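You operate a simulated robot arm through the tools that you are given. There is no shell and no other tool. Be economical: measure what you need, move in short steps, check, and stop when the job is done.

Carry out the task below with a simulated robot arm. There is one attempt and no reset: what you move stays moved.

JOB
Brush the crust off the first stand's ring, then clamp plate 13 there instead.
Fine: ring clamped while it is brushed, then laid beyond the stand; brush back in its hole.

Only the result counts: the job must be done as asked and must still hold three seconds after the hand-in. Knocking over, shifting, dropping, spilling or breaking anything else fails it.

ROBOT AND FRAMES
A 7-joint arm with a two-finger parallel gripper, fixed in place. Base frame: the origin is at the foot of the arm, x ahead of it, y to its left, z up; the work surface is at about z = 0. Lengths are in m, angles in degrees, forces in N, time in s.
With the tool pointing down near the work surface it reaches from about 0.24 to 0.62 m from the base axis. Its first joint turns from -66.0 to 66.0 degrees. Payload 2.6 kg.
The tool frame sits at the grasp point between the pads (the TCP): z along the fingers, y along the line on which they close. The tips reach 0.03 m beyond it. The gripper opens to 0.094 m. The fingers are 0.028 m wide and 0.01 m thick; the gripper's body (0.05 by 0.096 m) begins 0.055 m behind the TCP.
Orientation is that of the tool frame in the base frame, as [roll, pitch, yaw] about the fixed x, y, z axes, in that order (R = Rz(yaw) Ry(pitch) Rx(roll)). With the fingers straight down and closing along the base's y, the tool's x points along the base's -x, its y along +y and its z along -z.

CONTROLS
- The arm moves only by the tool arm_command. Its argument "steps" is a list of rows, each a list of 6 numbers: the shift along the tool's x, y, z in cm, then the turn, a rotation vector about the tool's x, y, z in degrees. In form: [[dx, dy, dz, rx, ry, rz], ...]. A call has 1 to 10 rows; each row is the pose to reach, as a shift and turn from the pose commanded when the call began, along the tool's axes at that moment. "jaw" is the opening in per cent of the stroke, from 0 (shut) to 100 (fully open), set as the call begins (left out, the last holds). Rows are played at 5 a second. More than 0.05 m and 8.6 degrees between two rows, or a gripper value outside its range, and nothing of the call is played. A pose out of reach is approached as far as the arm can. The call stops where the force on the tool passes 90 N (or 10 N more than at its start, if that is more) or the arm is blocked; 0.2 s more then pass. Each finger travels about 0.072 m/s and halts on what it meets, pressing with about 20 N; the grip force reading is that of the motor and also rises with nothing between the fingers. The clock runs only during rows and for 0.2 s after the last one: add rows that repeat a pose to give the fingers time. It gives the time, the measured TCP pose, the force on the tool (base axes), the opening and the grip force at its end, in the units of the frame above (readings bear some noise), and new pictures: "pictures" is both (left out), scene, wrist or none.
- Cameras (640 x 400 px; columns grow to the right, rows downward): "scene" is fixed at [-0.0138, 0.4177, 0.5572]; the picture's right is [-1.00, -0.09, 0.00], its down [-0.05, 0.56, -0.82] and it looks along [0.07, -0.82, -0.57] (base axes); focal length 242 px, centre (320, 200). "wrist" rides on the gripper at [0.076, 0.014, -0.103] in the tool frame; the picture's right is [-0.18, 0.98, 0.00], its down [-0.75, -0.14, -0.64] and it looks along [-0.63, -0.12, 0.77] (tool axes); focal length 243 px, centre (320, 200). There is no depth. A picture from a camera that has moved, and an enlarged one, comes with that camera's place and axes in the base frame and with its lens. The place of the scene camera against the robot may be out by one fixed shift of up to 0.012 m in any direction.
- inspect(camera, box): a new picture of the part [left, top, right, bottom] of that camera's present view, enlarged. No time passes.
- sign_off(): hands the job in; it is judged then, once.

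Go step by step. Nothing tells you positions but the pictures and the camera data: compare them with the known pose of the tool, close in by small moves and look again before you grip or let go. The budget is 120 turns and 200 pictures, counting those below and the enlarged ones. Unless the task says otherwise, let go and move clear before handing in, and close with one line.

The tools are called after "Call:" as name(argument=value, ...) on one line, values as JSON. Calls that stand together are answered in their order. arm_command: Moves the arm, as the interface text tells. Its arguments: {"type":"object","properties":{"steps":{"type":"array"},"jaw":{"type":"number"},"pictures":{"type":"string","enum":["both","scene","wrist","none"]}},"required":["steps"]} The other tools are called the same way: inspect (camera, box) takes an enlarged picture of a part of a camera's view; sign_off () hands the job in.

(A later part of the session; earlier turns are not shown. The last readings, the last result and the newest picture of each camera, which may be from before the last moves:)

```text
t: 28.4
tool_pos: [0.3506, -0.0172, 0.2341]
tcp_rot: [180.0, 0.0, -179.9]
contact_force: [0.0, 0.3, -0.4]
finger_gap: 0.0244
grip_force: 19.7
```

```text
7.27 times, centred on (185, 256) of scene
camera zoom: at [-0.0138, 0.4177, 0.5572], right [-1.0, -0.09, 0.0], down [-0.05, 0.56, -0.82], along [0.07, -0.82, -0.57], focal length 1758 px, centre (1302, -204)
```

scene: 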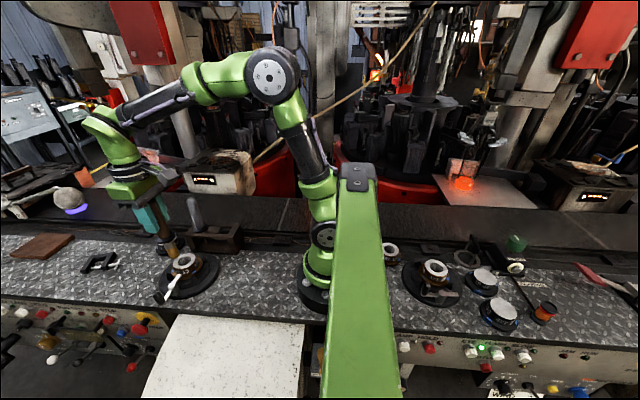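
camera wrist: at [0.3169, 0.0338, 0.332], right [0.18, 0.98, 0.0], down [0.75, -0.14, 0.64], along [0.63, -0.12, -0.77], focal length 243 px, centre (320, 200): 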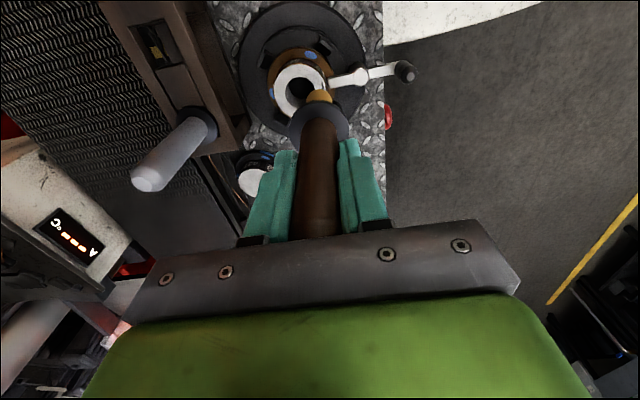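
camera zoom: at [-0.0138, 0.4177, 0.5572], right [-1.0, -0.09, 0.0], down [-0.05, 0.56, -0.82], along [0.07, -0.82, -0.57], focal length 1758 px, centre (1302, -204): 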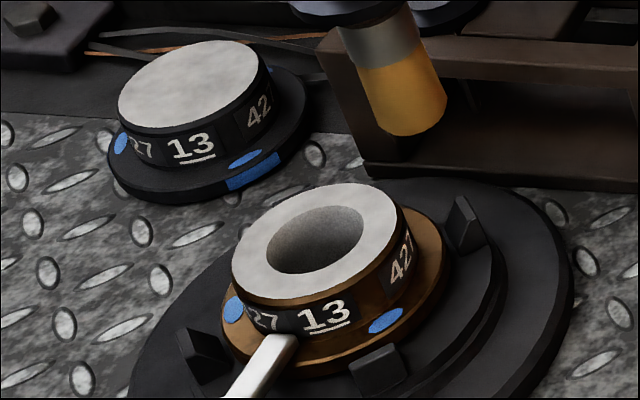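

From the scene the crust is gone. A wrist close-up will confirm it, and I'll also check the block's hole.

Call:
inspect(camera="wrist", box=[280, 30, 440, 170])

Call:
inspect(camera="wrist", box=[120, 0, 300, 160])

```text
2.86 times, centred on (360, 100) of wrist
camera zoom: at [0.2749, -0.0038, 0.3364], right [0.18, 0.98, 0.0], down [0.75, -0.14, 0.64], along [0.63, -0.12, -0.77], focal length 693 px, centre (206, 486)
```

zoom: 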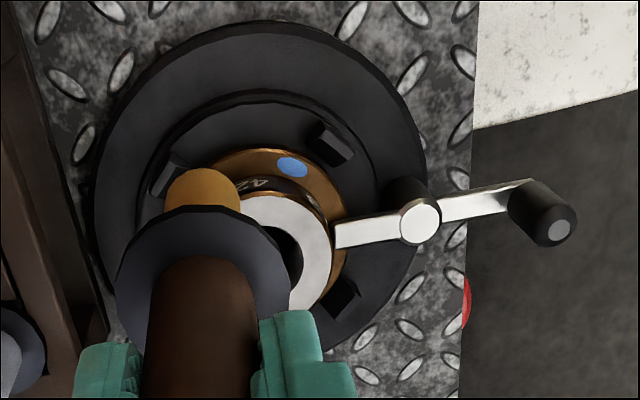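

```text
2.50 times, centred on (210, 80) of wrist
camera zoom: at [0.2749, -0.0038, 0.3364], right [0.18, 0.98, 0.0], down [0.75, -0.14, 0.64], along [0.63, -0.12, -0.77], focal length 606 px, centre (595, 500)
```

zoom: 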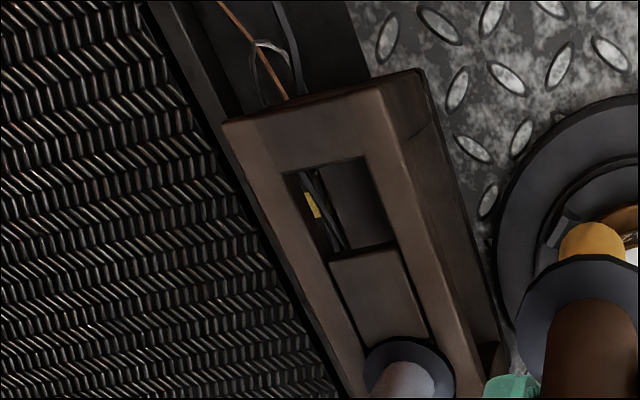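

The ring face is clean. The brush hole centre is at about (0.324, -0.117) with its top at z = 0.07. I'll carry the brush back above its original grasp position.

Call:
arm_command(steps=[[0.7, -3.2, -1.2, 0, 0, 0], [1.5, -6.5, -1.8, 0, 0, 0], [2.26, -9.74, -1.8, 0, 0, 0], [2.26, -9.74, -1.8, 0, 0, 0], [2.26, -9.74, -1.8, 0, 0, 0]], pictures="none")

Call:
inspect(camera="wrist", box=[270, 30, 370, 180])

Call:
inspect(camera="scene", box=[170, 180, 260, 260])

```text
t: 29.6
tool_pos: [0.3265, -0.1138, 0.2527]
tcp_rot: [180.0, 0.1, 180.0]
contact_force: [1.0, -0.2, 0.1]
finger_gap: 0.0242
grip_force: 20.3
```

```text
2.67 times, centred on (320, 105) of wrist
camera zoom: at [0.2515, -0.1011, 0.3543], right [0.18, 0.98, 0.0], down [0.75, -0.14, 0.64], along [0.63, -0.12, -0.77], focal length 647 px, centre (320, 453)
```

zoom: 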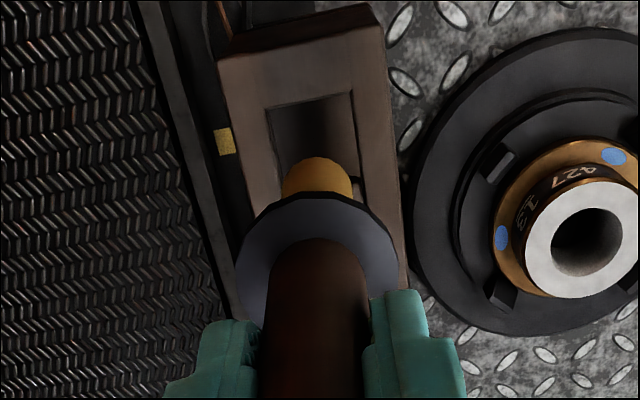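

```text
5.00 times, centred on (215, 220) of scene
camera zoom: at [-0.0138, 0.4177, 0.5572], right [-1.0, -0.09, 0.0], down [-0.05, 0.56, -0.82], along [0.07, -0.82, -0.57], focal length 1209 px, centre (845, 100)
```

zoom: 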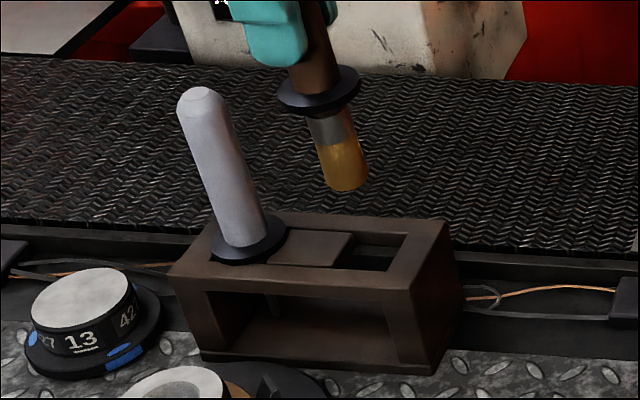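

The pose matches the lift-out. I'll lower to just above the hole and check.

Call:
arm_command(steps=[[0, 0, 2, 0, 0, 0], [-0.15, 0, 4.5, 0, 0, 0], [-0.15, 0, 4.5, 0, 0, 0]], pictures="none")

Call:
inspect(camera="wrist", box=[270, 30, 370, 180])

Call:
inspect(camera="scene", box=[170, 180, 260, 260])

```text
t: 30.4
tool_pos: [0.3289, -0.1133, 0.2067]
tcp_rot: [179.9, 0.0, 179.9]
contact_force: [0.3, 0.7, -1.2]
finger_gap: 0.0244
grip_force: 20.2
```

```text
2.67 times, centred on (320, 105) of wrist
camera zoom: at [0.2535, -0.1008, 0.3095], right [0.19, 0.98, 0.0], down [0.75, -0.14, 0.64], along [0.63, -0.12, -0.77], focal length 647 px, centre (320, 453)
```

zoom: 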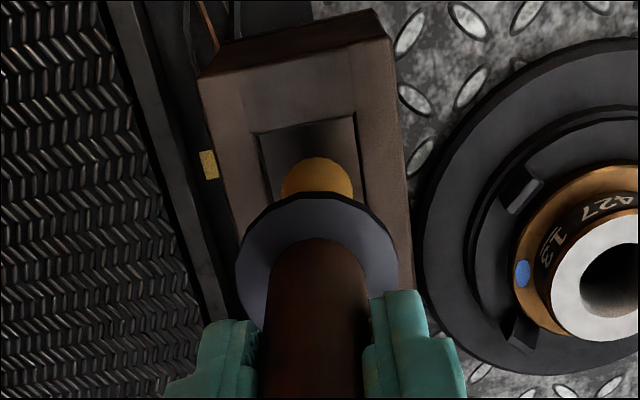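

```text
5.00 times, centred on (215, 220) of scene
camera zoom: at [-0.0138, 0.4177, 0.5572], right [-1.0, -0.09, 0.0], down [-0.05, 0.56, -0.82], along [0.07, -0.82, -0.57], focal length 1209 px, centre (845, 100)
```

zoom: 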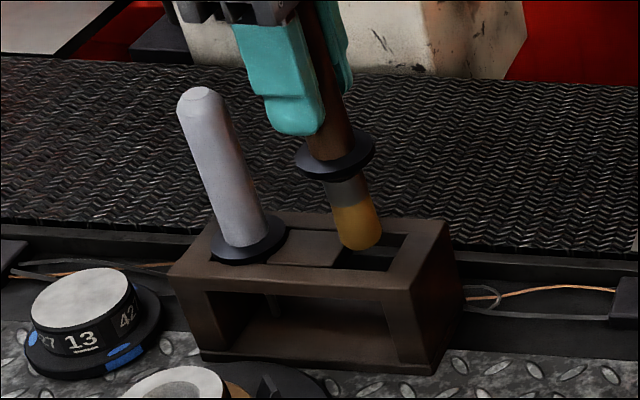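

Alignment is good, with a slight -x correction of 3 mm. Continuing down into the hole.

Call:
arm_command(steps=[[0.3, -0.1, 0.5, 0, 0, 0], [0.3, -0.1, 2, 0, 0, 0], [0.3, -0.1, 4, 0, 0, 0], [0.3, -0.1, 4, 0, 0, 0]], pictures="none")

Call:
inspect(camera="scene", box=[170, 180, 260, 260])

Call:
inspect(camera="wrist", box=[270, 30, 370, 180])

```text
t: 31.4
tool_pos: [0.326, -0.1155, 0.1663]
tcp_rot: [-180.0, -0.1, 179.9]
contact_force: [0.2, 0.5, -1.1]
finger_gap: 0.024
grip_force: 20.1
```

```text
5.00 times, centred on (215, 220) of scene
camera zoom: at [-0.0138, 0.4177, 0.5572], right [-1.0, -0.09, 0.0], down [-0.05, 0.56, -0.82], along [0.07, -0.82, -0.57], focal length 1209 px, centre (845, 100)
```

zoom: 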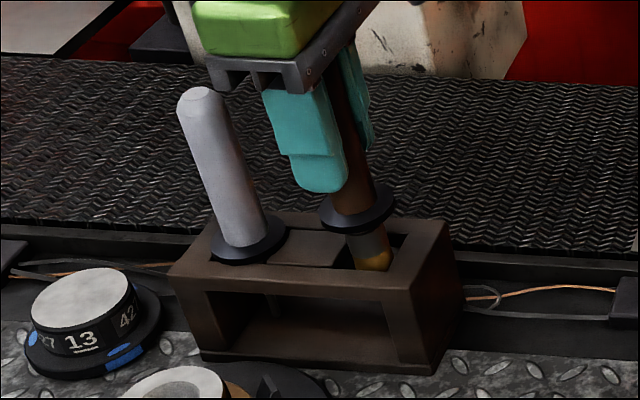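

```text
2.67 times, centred on (320, 105) of wrist
camera zoom: at [0.2505, -0.1021, 0.2692], right [0.18, 0.98, 0.0], down [0.75, -0.14, 0.64], along [0.63, -0.12, -0.77], focal length 647 px, centre (320, 453)
```

zoom: 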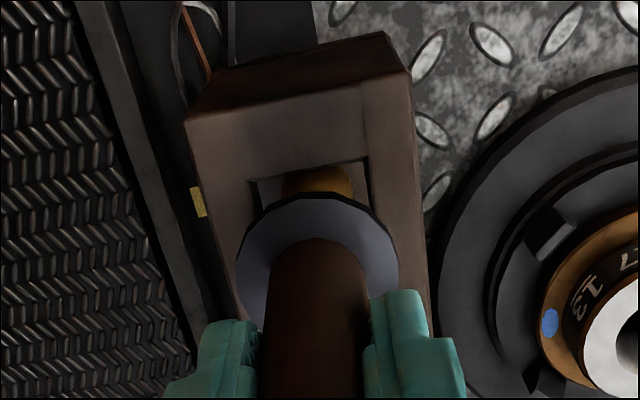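

The brush is in the hole. Lowering the rest of the way until the guard seats.

Call:
arm_command(steps=[[0, 0, 1.2, 0, 0, 0], [0, 0, 2.2, 0, 0, 0], [0, 0, 2.2, 0, 0, 0]], pictures="none")

Call:
arm_command(steps=[[0, 0, 0.2, 0, 0, 0], [0, 0, 0.4, 0, 0, 0], [0, 0, 0.4, 0, 0, 0]], pictures="none")

Call:
inspect(camera="scene", box=[170, 180, 260, 260])

```text
t: 32.2
tool_pos: [0.3256, -0.1155, 0.1441]
tcp_rot: [-180.0, 0.0, 179.9]
contact_force: [-0.5, -0.3, -0.1]
finger_gap: 0.024
grip_force: 19.4
```

```text
t: 33.0
tool_pos: [0.3242, -0.1155, 0.1396]
tcp_rot: [180.0, 0.0, 179.9]
contact_force: [0.7, -0.1, -1.0]
finger_gap: 0.0241
grip_force: 19.8
```

```text
5.00 times, centred on (215, 220) of scene
camera zoom: at [-0.0138, 0.4177, 0.5572], right [-1.0, -0.09, 0.0], down [-0.05, 0.56, -0.82], along [0.07, -0.82, -0.57], focal length 1209 px, centre (845, 100)
```

zoom: 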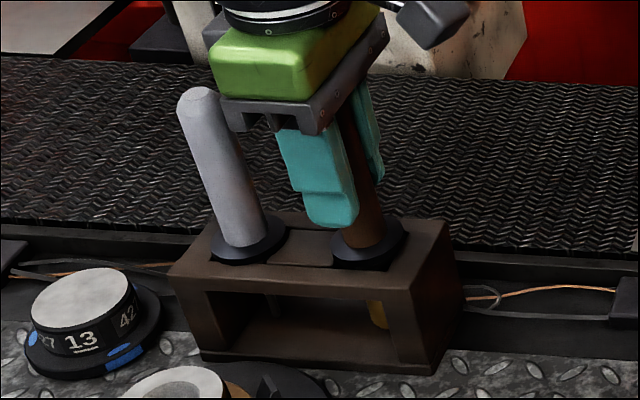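

The guard looks seated (within a millimetre or so). I'll ease down 1 mm, open, and rise.

Call:
arm_command(steps=[[0, 0, 0.1, 0, 0, 0], [0, 0, 0.15, 0, 0, 0]], pictures="none")

Call:
arm_command(steps=[[0, 0, 0, 0, 0, 0], [0, 0, 0, 0, 0, 0], [0, 0, 0, 0, 0, 0], [0, 0, -3, 0, 0, 0], [0, 0, -7, 0, 0, 0], [0, 0, -11, 0, 0, 0], [0, 0, -11, 0, 0, 0]], jaw=60, pictures="none")

Call:
inspect(camera="scene", box=[130, 180, 260, 310])

Call:
inspect(camera="wrist", box=[270, 20, 530, 180])

```text
t: 33.6
tool_pos: [0.3267, -0.1148, 0.1394]
tcp_rot: [180.0, 0.0, -180.0]
contact_force: [0.6, -0.9, -1.5]
finger_gap: 0.0239
grip_force: 19.2
```

```text
t: 35.2
tool_pos: [0.3261, -0.1158, 0.2486]
tcp_rot: [179.9, 0.0, -180.0]
contact_force: [0.4, -0.1, 0.2]
finger_gap: 0.0564
grip_force: 0.1
```

```text
3.08 times, centred on (195, 245) of scene
camera zoom: at [-0.0138, 0.4177, 0.5572], right [-1.0, -0.09, 0.0], down [-0.05, 0.56, -0.82], along [0.07, -0.82, -0.57], focal length 744 px, centre (705, 62)
```

zoom: 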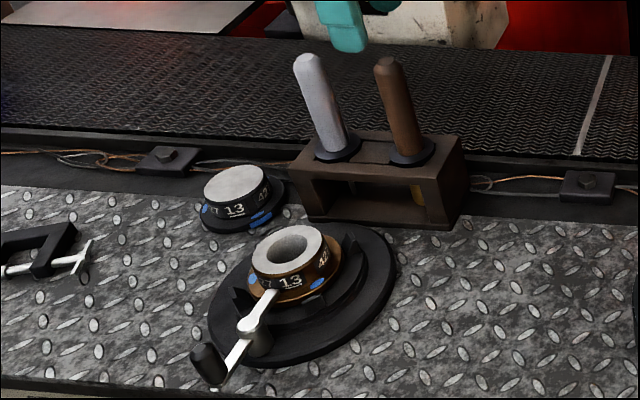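

```text
2.46 times, centred on (400, 100) of wrist
camera zoom: at [0.2505, -0.1023, 0.3522], right [0.18, 0.98, 0.0], down [0.75, -0.14, 0.64], along [0.63, -0.12, -0.77], focal length 597 px, centre (123, 446)
```

zoom: 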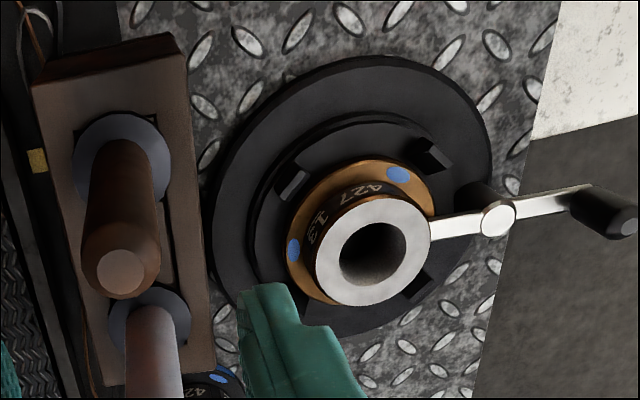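

The brush is back in its hole and the ring is clean. Next I'll go to the knob at about (0.389, 0.110), turned to close along x, to unclamp.

Call:
arm_command(steps=[[-0.63, 2.26, 0, 0, 0, -8.5], [-1.26, 4.52, 0, 0, 0, -17], [-1.89, 6.78, 0, 0, 0, -25.5], [-2.52, 9.04, 0, 0, 0, -34], [-3.15, 11.3, 0, 0, 0, -42.5], [-3.78, 13.56, 0, 0, 0, -51], [-4.41, 15.82, 0, 0, 0, -59.5], [-5.04, 18.08, 0, 0, 0, -68], [-5.67, 20.34, 0, 0, 0, -76.5], [-6.3, 22.6, 0, 0, 0, -85]], jaw=50, pictures="none")

Call:
arm_command(steps=[[0, 0, 3, 0, 0, -4], [0, 0, 7, 0, 0, -5], [0, 0, 11, 0, 0, -5], [0, 0, 11, 0, 0, -5]], pictures="none")

Call:
inspect(camera="wrist", box=[220, 40, 420, 240])

```text
t: 37.4
tool_pos: [0.3899, 0.11, 0.2489]
tcp_rot: [180.0, 0.0, -94.8]
contact_force: [-0.8, 0.1, 0.1]
finger_gap: 0.0471
grip_force: 0.1
```

```text
t: 38.4
tool_pos: [0.3888, 0.111, 0.14]
tcp_rot: [-180.0, 0.0, -90.0]
contact_force: [-0.6, 0.0, 0.2]
finger_gap: 0.0469
grip_force: 0.0
```

```text
2.00 times, centred on (320, 140) of wrist
camera zoom: at [0.3756, 0.0332, 0.2423], right [-0.98, 0.18, 0.0], down [0.14, 0.75, 0.64], along [0.12, 0.63, -0.77], focal length 485 px, centre (320, 320)
```

zoom: 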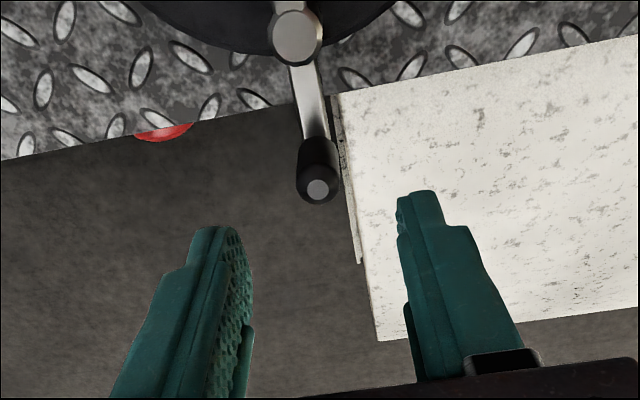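

Aligned with the knob. I'll descend, grip it, and swing the lever back.

Call:
arm_command(steps=[[0, 0, 3, 0, 0, 0], [0, 0, 6.1, 0, 0, 0], [0, 0, 6.1, 0, 0, 0]], pictures="none")

Call:
arm_command(steps=[[0, 0, 0, 0, 0, 0], [0, 0, 0, 0, 0, 0], [0, 0, 0, 0, 0, 0]], jaw=15, pictures="none")

Call:
arm_command(steps=[[0.044, -0.633, 0, 0, 0, 8], [0.176, -1.254, 0, 0, 0, 16], [0.393, -1.851, 0, 0, 0, 24], [0.691, -2.411, 0, 0, 0, 32], [1.065, -2.925, 0, 0, 0, 40], [1.505, -3.381, 0, 0, 0, 48], [2.006, -3.772, 0, 0, 0, 56], [2.555, -4.089, 0, 0, 0, 64], [3.144, -4.327, 0, 0, 0, 72], [3.76, -4.481, 0, 0, 0, 80]], pictures="none")

Call:
inspect(camera="scene", box=[130, 220, 230, 310])

```text
t: 39.2
tool_pos: [0.3895, 0.1111, 0.077]
tcp_rot: [180.0, 0.0, -89.9]
contact_force: [0.7, 1.2, 0.5]
finger_gap: 0.047
grip_force: 0.0
```

```text
t: 40.0
tool_pos: [0.3901, 0.1094, 0.0781]
tcp_rot: [-180.0, 0.0, -90.0]
contact_force: [7.3, 2.0, -6.7]
finger_gap: 0.0162
grip_force: 45.3
```

```text
t: 42.2
tool_pos: [0.435, 0.0718, 0.0781]
tcp_rot: [-179.8, 0.0, -170.2]
contact_force: [13.2, 4.0, -20.1]
finger_gap: 0.0163
grip_force: 44.9
```

```text
4.44 times, centred on (180, 265) of scene
camera zoom: at [-0.0137, 0.4177, 0.5572], right [-1.0, -0.09, 0.0], down [-0.05, 0.56, -0.82], along [0.07, -0.82, -0.57], focal length 1075 px, centre (942, -89)
```

zoom: 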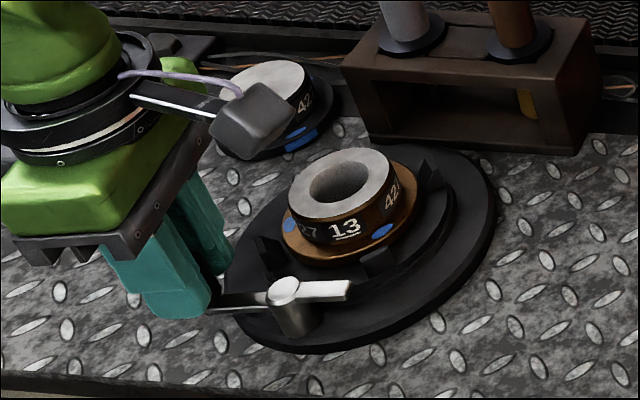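

The toe is clear. I'll take it the last 8°, release and lift.

Call:
arm_command(steps=[[0.044, -0.633, 0, 0, 0, 8], [0.06, -0.75, 0, 0, 0, 9.5]], pictures="none")

Call:
arm_command(steps=[[0, 0, 0, 0, 0, 0], [0, 0, 0, 0, 0, 0], [0, 0, -3, 0, 0, 0], [0, 0, -7, 0, 0, 0], [0, 0, -10, 0, 0, 0], [0, 0, -10, 0, 0, 0]], jaw=50, pictures="both")

```text
t: 42.8
tool_pos: [0.4347, 0.0653, 0.077]
tcp_rot: [179.9, 0.1, -179.7]
contact_force: [14.9, 4.1, -20.3]
finger_gap: 0.0165
grip_force: 44.8
```

```text
t: 44.2
tool_pos: [0.4347, 0.0666, 0.1792]
tcp_rot: [180.0, -0.1, -179.5]
contact_force: [0.1, 0.6, -0.2]
finger_gap: 0.0473
grip_force: 0.1
camera wrist: at [0.3592, 0.079, 0.2817], right [0.18, 0.98, 0.0], down [0.75, -0.14, 0.64], along [0.63, -0.11, -0.77], focal length 243 px, centre (320, 200)
```

scene: 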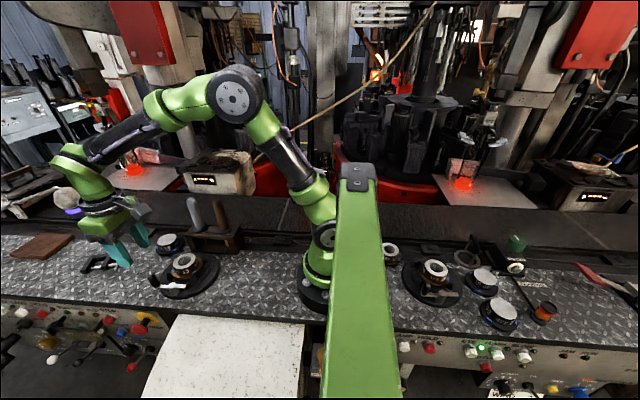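
wrist: 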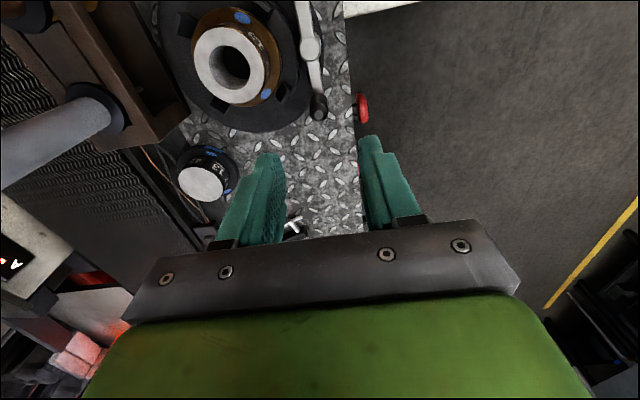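

The lever is open. The ring's top is centred at about (0.387, 0.000). I'll move above it with the fingers at ~80 mm.

Call:
arm_command(steps=[[1.6, -2.2, 0, 0, 0, 0], [3.2, -4.4, 0, 0, 0, 0], [4.77, -6.66, 1, 0, 0, -0.5], [4.77, -6.66, 3, 0, 0, -0.5], [4.77, -6.66, 3, 0, 0, -0.5]], jaw=85, pictures="wrist")

Call:
inspect(camera="wrist", box=[220, 40, 420, 240])

Call:
inspect(camera="scene", box=[130, 200, 250, 310])

```text
t: 45.4
tool_pos: [0.3878, 0.0001, 0.1481]
tcp_rot: [180.0, -0.1, -179.1]
contact_force: [0.1, -0.1, -0.1]
finger_gap: 0.0801
grip_force: 0.3
camera wrist: at [0.3115, 0.0113, 0.2509], right [0.17, 0.99, 0.0], down [0.76, -0.13, 0.64], along [0.63, -0.11, -0.77], focal length 243 px, centre (320, 200)
```

wrist: 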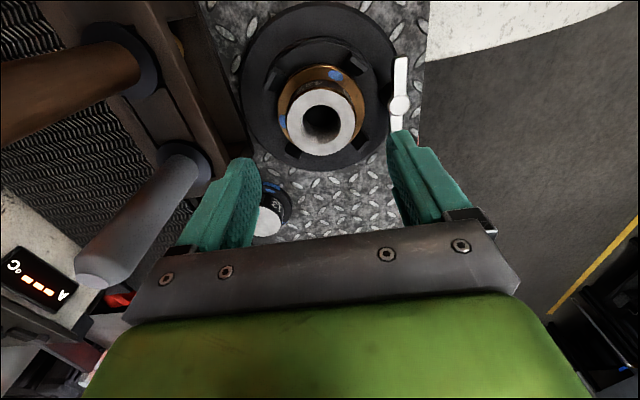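

```text
2.00 times, centred on (320, 140) of wrist
camera zoom: at [0.3115, 0.0113, 0.2509], right [0.17, 0.99, 0.0], down [0.76, -0.13, 0.64], along [0.63, -0.11, -0.77], focal length 485 px, centre (320, 320)
```

zoom: 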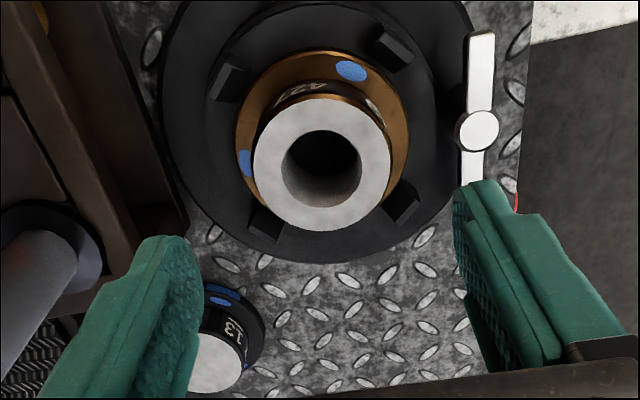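

```text
3.64 times, centred on (190, 255) of scene
camera zoom: at [-0.0138, 0.4177, 0.5572], right [-1.0, -0.09, 0.0], down [-0.05, 0.56, -0.82], along [0.07, -0.82, -0.57], focal length 879 px, centre (793, 0)
```

zoom: 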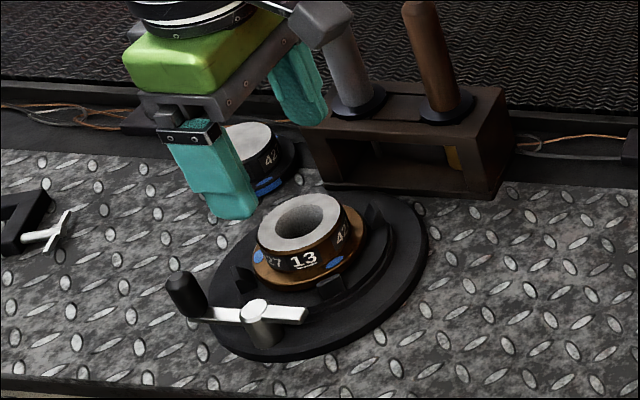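

The ring is centred between the fingers at (0.3855, 0.000). Narrowing slightly for lever clearance, then descending.

Call:
arm_command(steps=[[0.2, -0.1, 1, 0, 0, 0], [0.2, -0.1, 4, 0, 0, 0], [0.2, -0.1, 6, 0, 0, 0], [0.2, -0.1, 7, 0, 0, 0], [0.2, -0.1, 7, 0, 0, 0]], jaw=78, pictures="none")

Call:
inspect(camera="scene", box=[130, 220, 230, 310])

Call:
inspect(camera="wrist", box=[220, 40, 420, 240])

```text
t: 46.6
tool_pos: [0.3851, -0.0016, 0.078]
tcp_rot: [180.0, 0.0, -179.1]
contact_force: [0.2, -0.3, -0.3]
finger_gap: 0.073
grip_force: 0.0
```

```text
4.44 times, centred on (180, 265) of scene
camera zoom: at [-0.0138, 0.4177, 0.5572], right [-1.0, -0.09, 0.0], down [-0.05, 0.56, -0.82], along [0.07, -0.82, -0.57], focal length 1075 px, centre (942, -89)
```

zoom: 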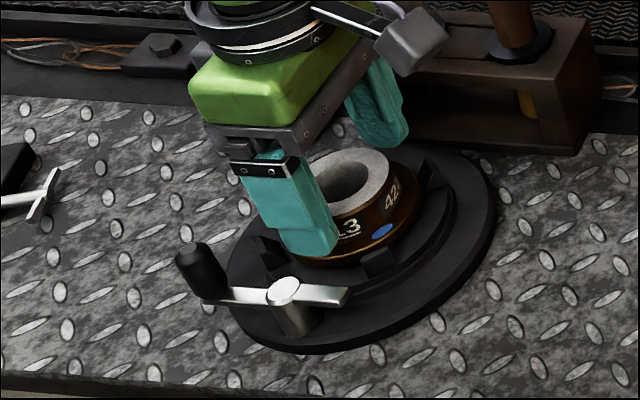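

```text
2.00 times, centred on (320, 140) of wrist
camera zoom: at [0.3093, 0.0096, 0.181], right [0.17, 0.99, 0.0], down [0.76, -0.13, 0.64], along [0.63, -0.11, -0.77], focal length 485 px, centre (320, 320)
```

zoom: 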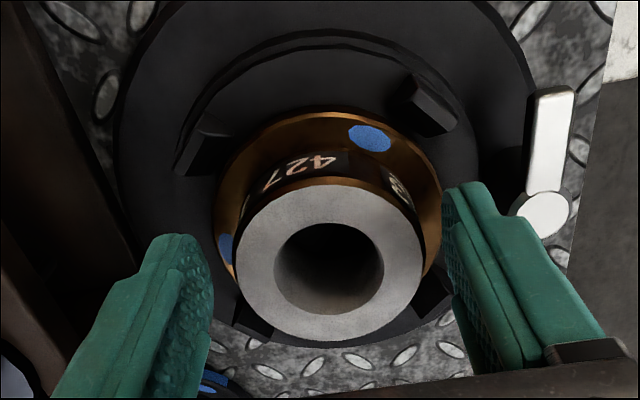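

Centred well. Closing on the ring body.

Call:
arm_command(steps=[[0, 0, 0.2, 0, 0, 0], [0, 0, 0.2, 0, 0, 0], [0, 0, 0.2, 0, 0, 0]], jaw=50, pictures="none")

Call:
arm_command(steps=[[0, 0, -1, 0, 0, 0], [0, 0, -3, 0, 0, 0], [0, 0, -6, 0, 0, 0], [0, 0, -6, 0, 0, 0]], pictures="both")

Call:
inspect(camera="scene", box=[130, 200, 230, 310])

```text
t: 47.4
tool_pos: [0.3859, -0.0012, 0.077]
tcp_rot: [180.0, 0.1, -179.0]
contact_force: [-5.6, 4.0, 16.1]
finger_gap: 0.0574
grip_force: 20.0
```

```text
t: 48.4
tool_pos: [0.3851, -0.0031, 0.1353]
tcp_rot: [-180.0, -0.1, -179.0]
contact_force: [-0.1, -0.1, -6.5]
finger_gap: 0.0573
grip_force: 20.1
camera wrist: at [0.3091, 0.0092, 0.2393], right [0.17, 0.99, 0.0], down [0.76, -0.13, 0.64], along [0.63, -0.11, -0.77], focal length 243 px, centre (320, 200)
```

scene: 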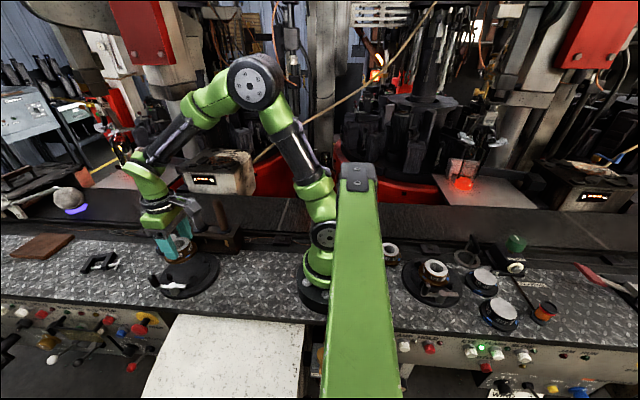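
wrist: 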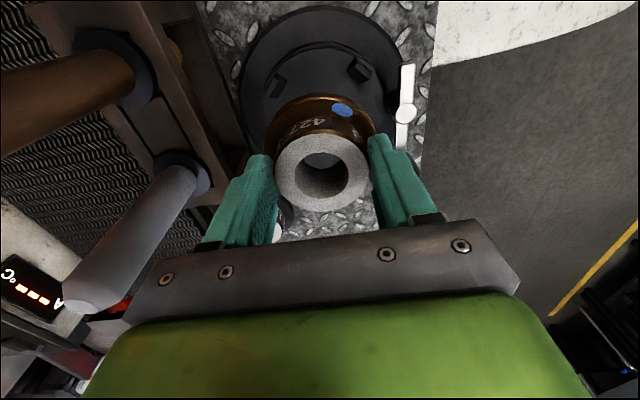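

```text
3.64 times, centred on (180, 255) of scene
camera zoom: at [-0.0138, 0.4177, 0.5572], right [-1.0, -0.09, 0.0], down [-0.05, 0.56, -0.82], along [0.07, -0.82, -0.57], focal length 879 px, centre (829, 0)
```

zoom: 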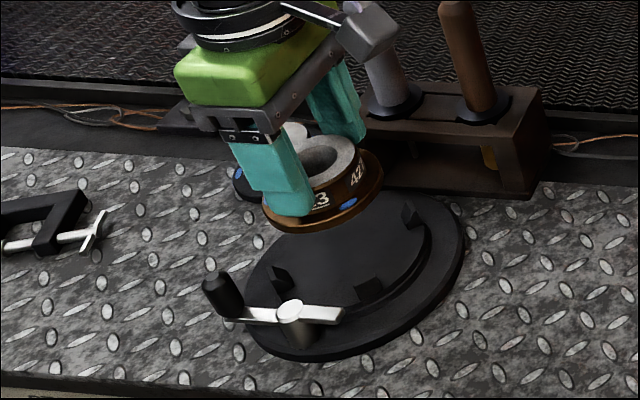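

The ring is lifted cleanly. I'll carry it beyond the stand to about (0.55, 0.012).

Call:
arm_command(steps=[[-4.1, 0.3, 0, 0, 0, 0], [-8.2, 0.6, 0, 0, 0, 0], [-12.3, 0.9, 0, 0, 0, 0], [-16.5, 1.2, 0, 0, 0, 0], [-16.5, 1.2, 3, 0, 0, 0], [-16.5, 1.2, 3, 0, 0, 0]], pictures="both")

Call:
inspect(camera="scene", box=[80, 210, 230, 310])

```text
t: 49.8
tool_pos: [0.5499, 0.0125, 0.1045]
tcp_rot: [180.0, 0.0, -179.1]
contact_force: [-0.1, -0.2, -4.8]
finger_gap: 0.0575
grip_force: 20.4
camera wrist: at [0.4743, 0.0244, 0.2077], right [0.17, 0.99, 0.0], down [0.76, -0.13, 0.64], along [0.63, -0.11, -0.77], focal length 243 px, centre (320, 200)
```

scene: 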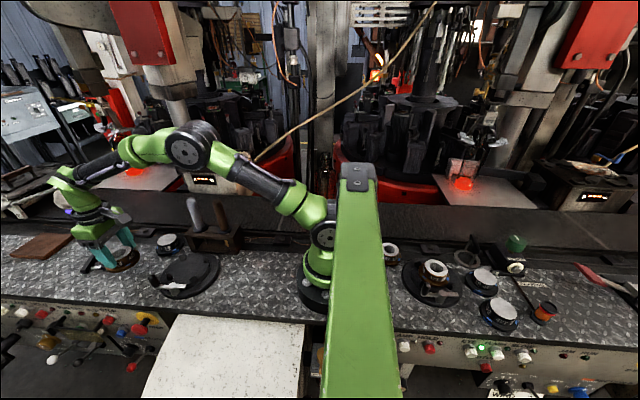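
wrist: 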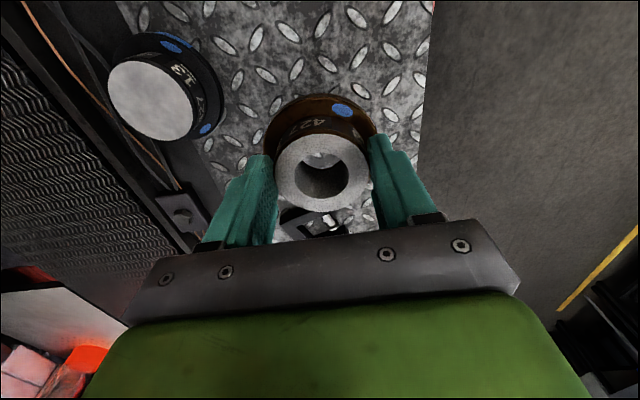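

```text
4.00 times, centred on (155, 260) of scene
camera zoom: at [-0.0137, 0.4177, 0.5572], right [-1.0, -0.09, 0.0], down [-0.05, 0.56, -0.82], along [0.07, -0.82, -0.57], focal length 967 px, centre (980, -40)
```

zoom: 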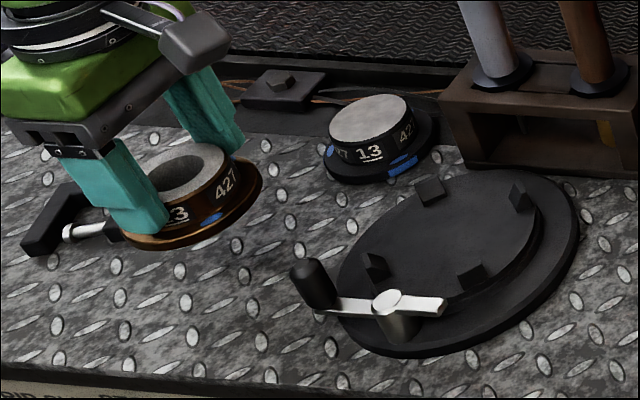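

There is clear space here, with the C-clamp's near edge at x≈0.64. Lowering until the ring touches the bench.

Call:
arm_command(steps=[[0, 0, 2, 0, 0, 0], [0, 0, 3.8, 0, 0, 0], [0, 0, 3.8, 0, 0, 0]], pictures="none")

Call:
inspect(camera="scene", box=[80, 220, 170, 290])

```text
t: 50.6
tool_pos: [0.551, 0.013, 0.0677]
tcp_rot: [179.9, -0.1, -179.0]
contact_force: [-0.9, -0.1, -5.2]
finger_gap: 0.0571
grip_force: 19.8
```

```text
5.71 times, centred on (125, 255) of scene
camera zoom: at [-0.0137, 0.4177, 0.5572], right [-1.0, -0.09, 0.0], down [-0.05, 0.56, -0.82], along [0.07, -0.82, -0.57], focal length 1382 px, centre (1434, -114)
```

zoom: 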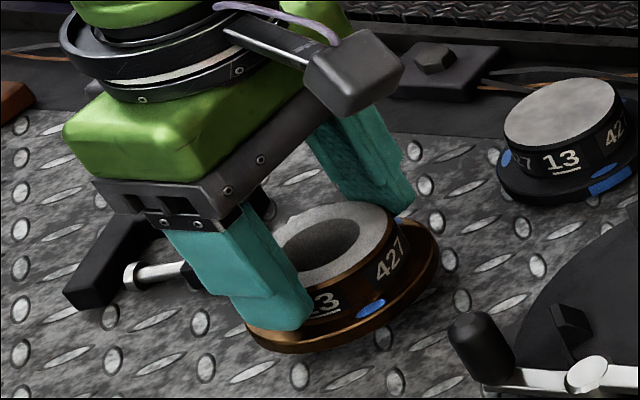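

Close to the bench; continuing in small steps until contact.

Call:
arm_command(steps=[[0, 0, 0.4, 0, 0, 0], [0, 0, 0.8, 0, 0, 0], [0, 0, 0.8, 0, 0, 0]], pictures="none")

Call:
arm_command(steps=[[0, 0, 0.2, 0, 0, 0], [0, 0, 0.4, 0, 0, 0], [0, 0, 0.4, 0, 0, 0]], pictures="none")

Call:
inspect(camera="scene", box=[80, 220, 170, 290])

```text
t: 51.4
tool_pos: [0.5504, 0.0123, 0.0594]
tcp_rot: [-179.9, -0.1, -179.0]
contact_force: [-0.6, 0.5, -5.8]
finger_gap: 0.0572
grip_force: 19.9
```

```text
t: 52.2
tool_pos: [0.5511, 0.0115, 0.0562]
tcp_rot: [-180.0, 0.1, -179.0]
contact_force: [0.2, 0.3, -6.3]
finger_gap: 0.0572
grip_force: 20.3
```

```text
5.71 times, centred on (125, 255) of scene
camera zoom: at [-0.0137, 0.4177, 0.5572], right [-1.0, -0.09, 0.0], down [-0.05, 0.56, -0.82], along [0.07, -0.82, -0.57], focal length 1382 px, centre (1434, -114)
```

zoom: 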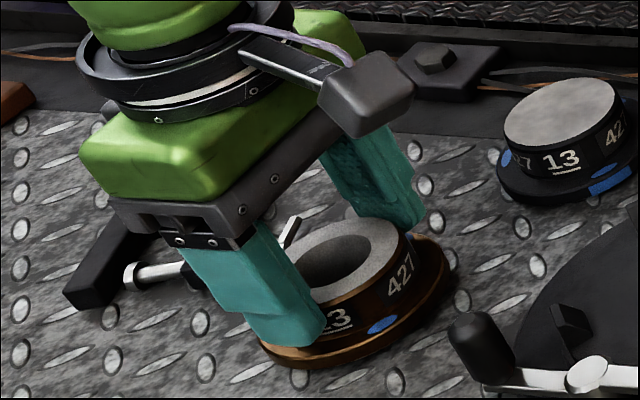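

Still holding the ring's weight; a few more millimetres.

Call:
arm_command(steps=[[0, 0, 0.2, 0, 0, 0], [0, 0, 0.4, 0, 0, 0], [0, 0, 0.4, 0, 0, 0]], pictures="none")

Call:
arm_command(steps=[[0, 0, 0.2, 0, 0, 0], [0, 0, 0.4, 0, 0, 0], [0, 0, 0.4, 0, 0, 0]], pictures="none")

Call:
inspect(camera="scene", box=[80, 220, 170, 290])

```text
t: 53.0
tool_pos: [0.5496, 0.0115, 0.0516]
tcp_rot: [-179.9, -0.1, -179.0]
contact_force: [0.5, -0.1, -6.3]
finger_gap: 0.0574
grip_force: 20.2
```

```text
t: 53.8
tool_pos: [0.5523, 0.0131, 0.0506]
tcp_rot: [-179.9, 0.2, -179.0]
contact_force: [-5.5, -0.9, 16.2]
finger_gap: 0.0573
grip_force: 19.6
```

```text
5.71 times, centred on (125, 255) of scene
camera zoom: at [-0.0139, 0.4177, 0.5572], right [-1.0, -0.09, 0.0], down [-0.05, 0.56, -0.82], along [0.07, -0.82, -0.57], focal length 1382 px, centre (1434, -114)
```

zoom: 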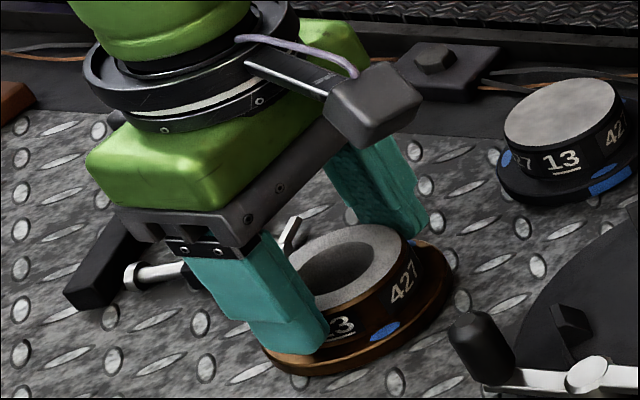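

The ring rests on the bench (16 N contact). Releasing and lifting.

Call:
arm_command(steps=[[0, 0, -0.1, 0, 0, 0], [0, 0, -0.1, 0, 0, 0], [0, 0, -0.1, 0, 0, 0], [0, 0, -4, 0, 0, 0], [0, 0, -8, 0, 0, 0], [0, 0, -10, 0, 0, 0], [0, 0, -10, 0, 0, 0]], jaw=80, pictures="both")

Call:
inspect(camera="wrist", box=[80, 0, 400, 240])

```text
t: 55.4
tool_pos: [0.5502, 0.0132, 0.147]
tcp_rot: [179.9, 0.0, -179.1]
contact_force: [0.7, 0.3, -0.4]
finger_gap: 0.0753
grip_force: 0.1
camera wrist: at [0.4743, 0.0246, 0.2505], right [0.17, 0.99, 0.0], down [0.76, -0.13, 0.64], along [0.63, -0.11, -0.77], focal length 243 px, centre (320, 200)
```

scene: 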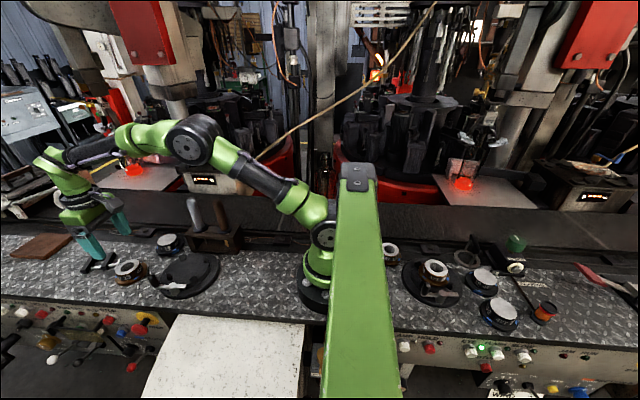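
wrist: 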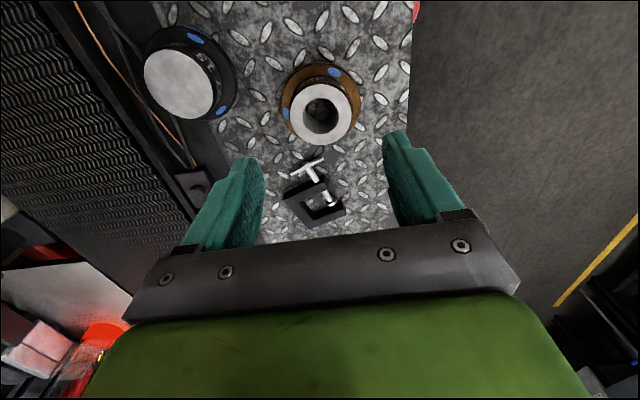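

```text
1.67 times, centred on (240, 120) of wrist
camera zoom: at [0.4743, 0.0246, 0.2505], right [0.17, 0.99, 0.0], down [0.76, -0.13, 0.64], along [0.63, -0.11, -0.77], focal length 404 px, centre (453, 333)
```

zoom: 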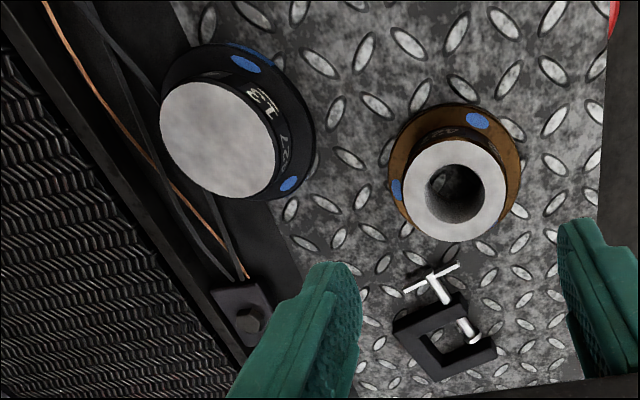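

The ring rests at (0.551, 0.012). Plate 13 is at about (0.507, -0.0995), the same size as the ring. I'll approach it with the fingers closing along x, to avoid the ledge behind it.

Call:
arm_command(steps=[[0.45, -1.12, -1, 0, 0, -8.5], [0.9, -2.24, -1, 0, 0, -17], [1.35, -3.36, -1, 0, 0, -25.5], [1.8, -4.48, -1, 0, 0, -34], [2.25, -5.6, -1, 0, 0, -42.5], [2.7, -6.72, -1, 0, 0, -51], [3.15, -7.84, -1, 0, 0, -59.5], [3.6, -8.96, -1, 0, 0, -68], [4.05, -10.08, -1, 0, 0, -76.5], [4.5, -11.2, -1, 0, 0, -85]], jaw=80, pictures="none")

Call:
arm_command(steps=[[0, 0, 1, 0, 0, -4], [0, 0, 1, 0, 0, -4]], pictures="both")

Call:
inspect(camera="wrist", box=[220, 40, 420, 240])

```text
t: 57.6
tool_pos: [0.5068, -0.1007, 0.1584]
tcp_rot: [-180.0, 0.0, -93.9]
contact_force: [0.5, 0.7, 0.1]
finger_gap: 0.0755
grip_force: 0.1
```

```text
t: 58.2
tool_pos: [0.5071, -0.0999, 0.1479]
tcp_rot: [180.0, -0.1, -90.1]
contact_force: [0.7, 0.2, -0.4]
finger_gap: 0.0754
grip_force: 0.1
camera wrist: at [0.4935, -0.1777, 0.251], right [-0.98, 0.18, 0.0], down [0.14, 0.75, 0.64], along [0.12, 0.63, -0.77], focal length 243 px, centre (320, 200)
```

scene: 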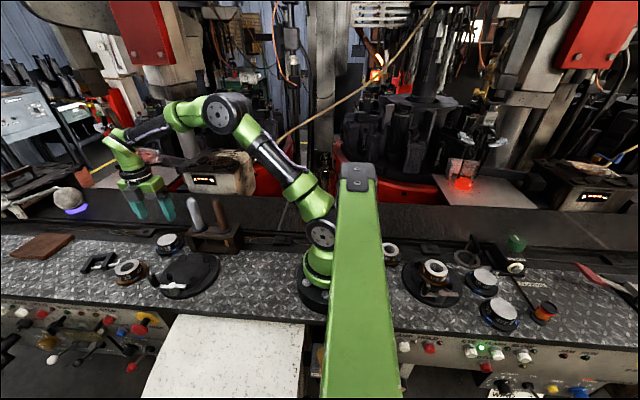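
wrist: 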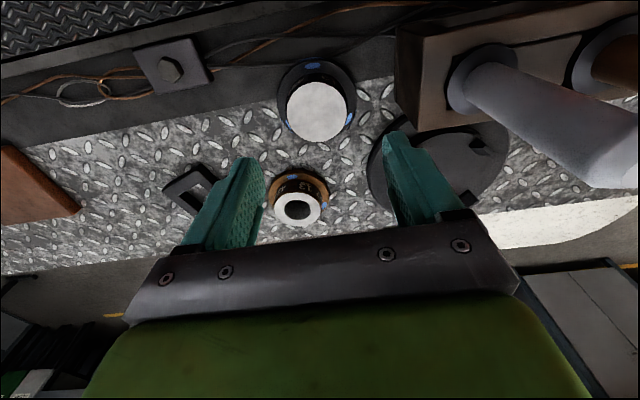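

```text
2.00 times, centred on (320, 140) of wrist
camera zoom: at [0.4935, -0.1777, 0.251], right [-0.98, 0.18, 0.0], down [0.14, 0.75, 0.64], along [0.12, 0.63, -0.77], focal length 485 px, centre (320, 320)
```

zoom: 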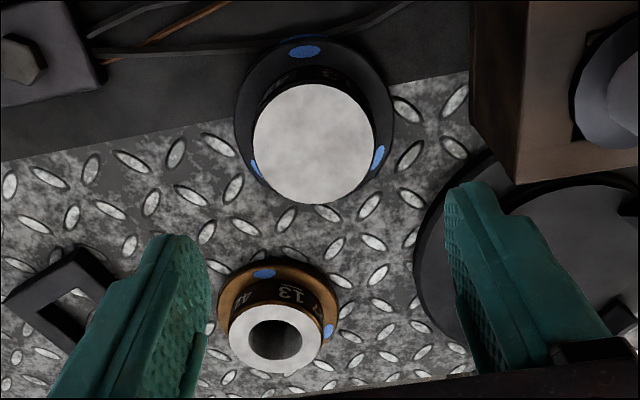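

The plate is at (0.509, -0.101). Descending to the same relative height used for the ring.

Call:
arm_command(steps=[[0.1, -0.2, 3, 0, 0, 0], [0.1, -0.2, 6, 0, 0, 0], [0.1, -0.2, 8, 0, 0, 0], [0.1, -0.2, 8, 0, 0, 0]], jaw=75, pictures="none")

Call:
inspect(camera="wrist", box=[220, 40, 420, 240])

Call:
inspect(camera="scene", box=[100, 190, 220, 280])

```text
t: 59.2
tool_pos: [0.5087, -0.1012, 0.0679]
tcp_rot: [180.0, 0.0, -90.2]
contact_force: [0.1, -0.3, 0.1]
finger_gap: 0.0705
grip_force: 0.0
```

```text
2.00 times, centred on (320, 140) of wrist
camera zoom: at [0.4954, -0.1787, 0.1706], right [-0.98, 0.19, 0.0], down [0.14, 0.75, 0.64], along [0.12, 0.63, -0.77], focal length 485 px, centre (320, 320)
```

zoom: 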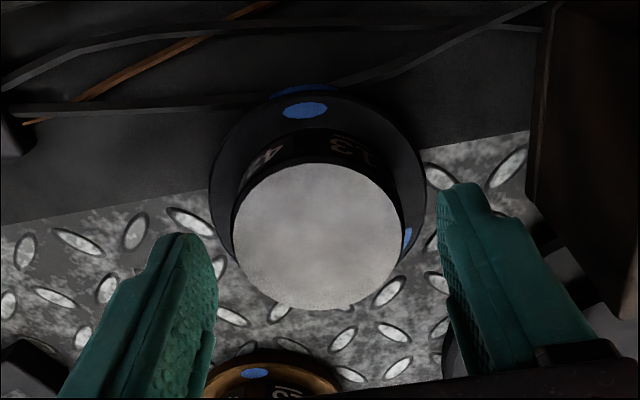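

```text
4.44 times, centred on (160, 235) of scene
camera zoom: at [-0.0138, 0.4177, 0.5572], right [-1.0, -0.09, 0.0], down [-0.05, 0.56, -0.82], along [0.07, -0.82, -0.57], focal length 1075 px, centre (1031, 44)
```

zoom: 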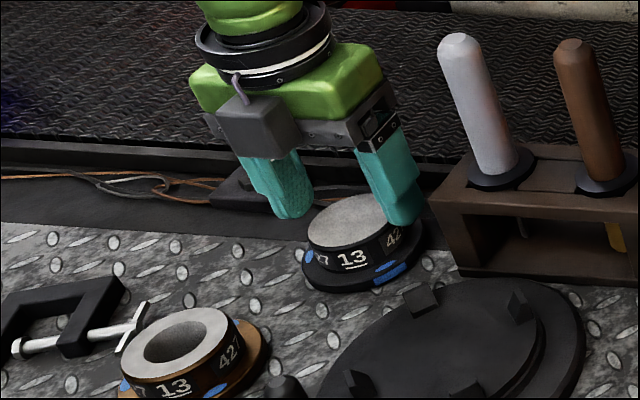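

Nearly centred; a 2 mm correction, down 1.7 cm, then close.

Call:
arm_command(steps=[[0.2, -0.15, 0.8, 0, 0, 0], [0.2, -0.15, 1.6, 0, 0, 0], [0.2, -0.15, 1.6, 0, 0, 0]], pictures="none")

Call:
arm_command(steps=[[0, 0, 0, 0, 0, 0], [0, 0, 0, 0, 0, 0], [0, 0, 0, 0, 0, 0]], jaw=50, pictures="none")

Call:
arm_command(steps=[[0, 0, -1, 0, 0, 0], [0, 0, -4, 0, 0, 0], [0, 0, -8, 0, 0, 0], [0, 0, -10, 0, 0, 0], [0, 0, -10, 0, 0, 0]], pictures="both")

```text
t: 60.0
tool_pos: [0.5108, -0.1023, 0.0519]
tcp_rot: [180.0, 0.0, -89.9]
contact_force: [0.0, -0.4, 0.6]
finger_gap: 0.0706
grip_force: 0.1
```

```text
t: 60.8
tool_pos: [0.511, -0.1032, 0.052]
tcp_rot: [-180.0, 0.0, -90.0]
contact_force: [-0.8, -0.1, -0.2]
finger_gap: 0.0553
grip_force: 19.7
```

```text
t: 62.0
tool_pos: [0.5089, -0.1035, 0.1526]
tcp_rot: [180.0, 0.0, -90.0]
contact_force: [0.0, 0.8, -8.6]
finger_gap: 0.0553
grip_force: 20.0
camera wrist: at [0.4969, -0.1809, 0.2559], right [-0.98, 0.18, 0.0], down [0.14, 0.75, 0.64], along [0.12, 0.63, -0.77], focal length 243 px, centre (320, 200)
```

scene: 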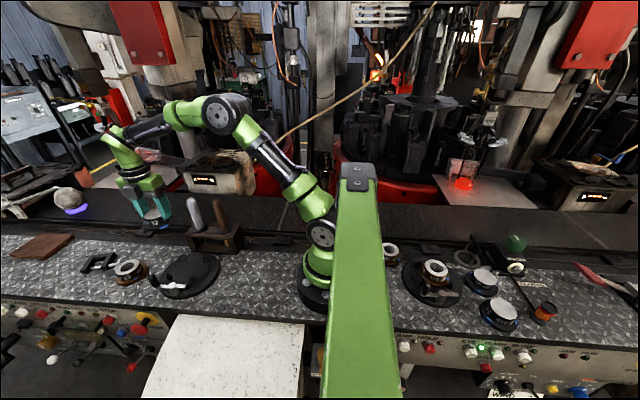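
wrist: 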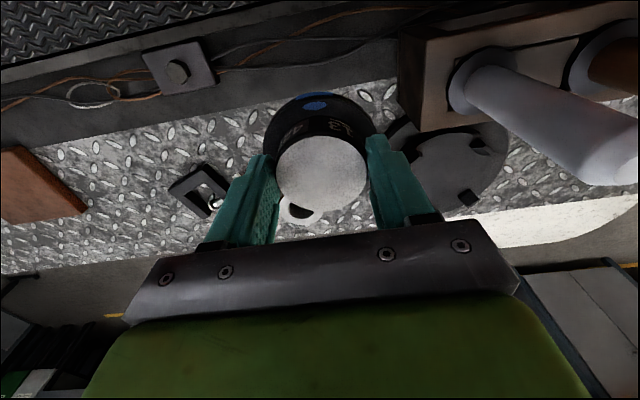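

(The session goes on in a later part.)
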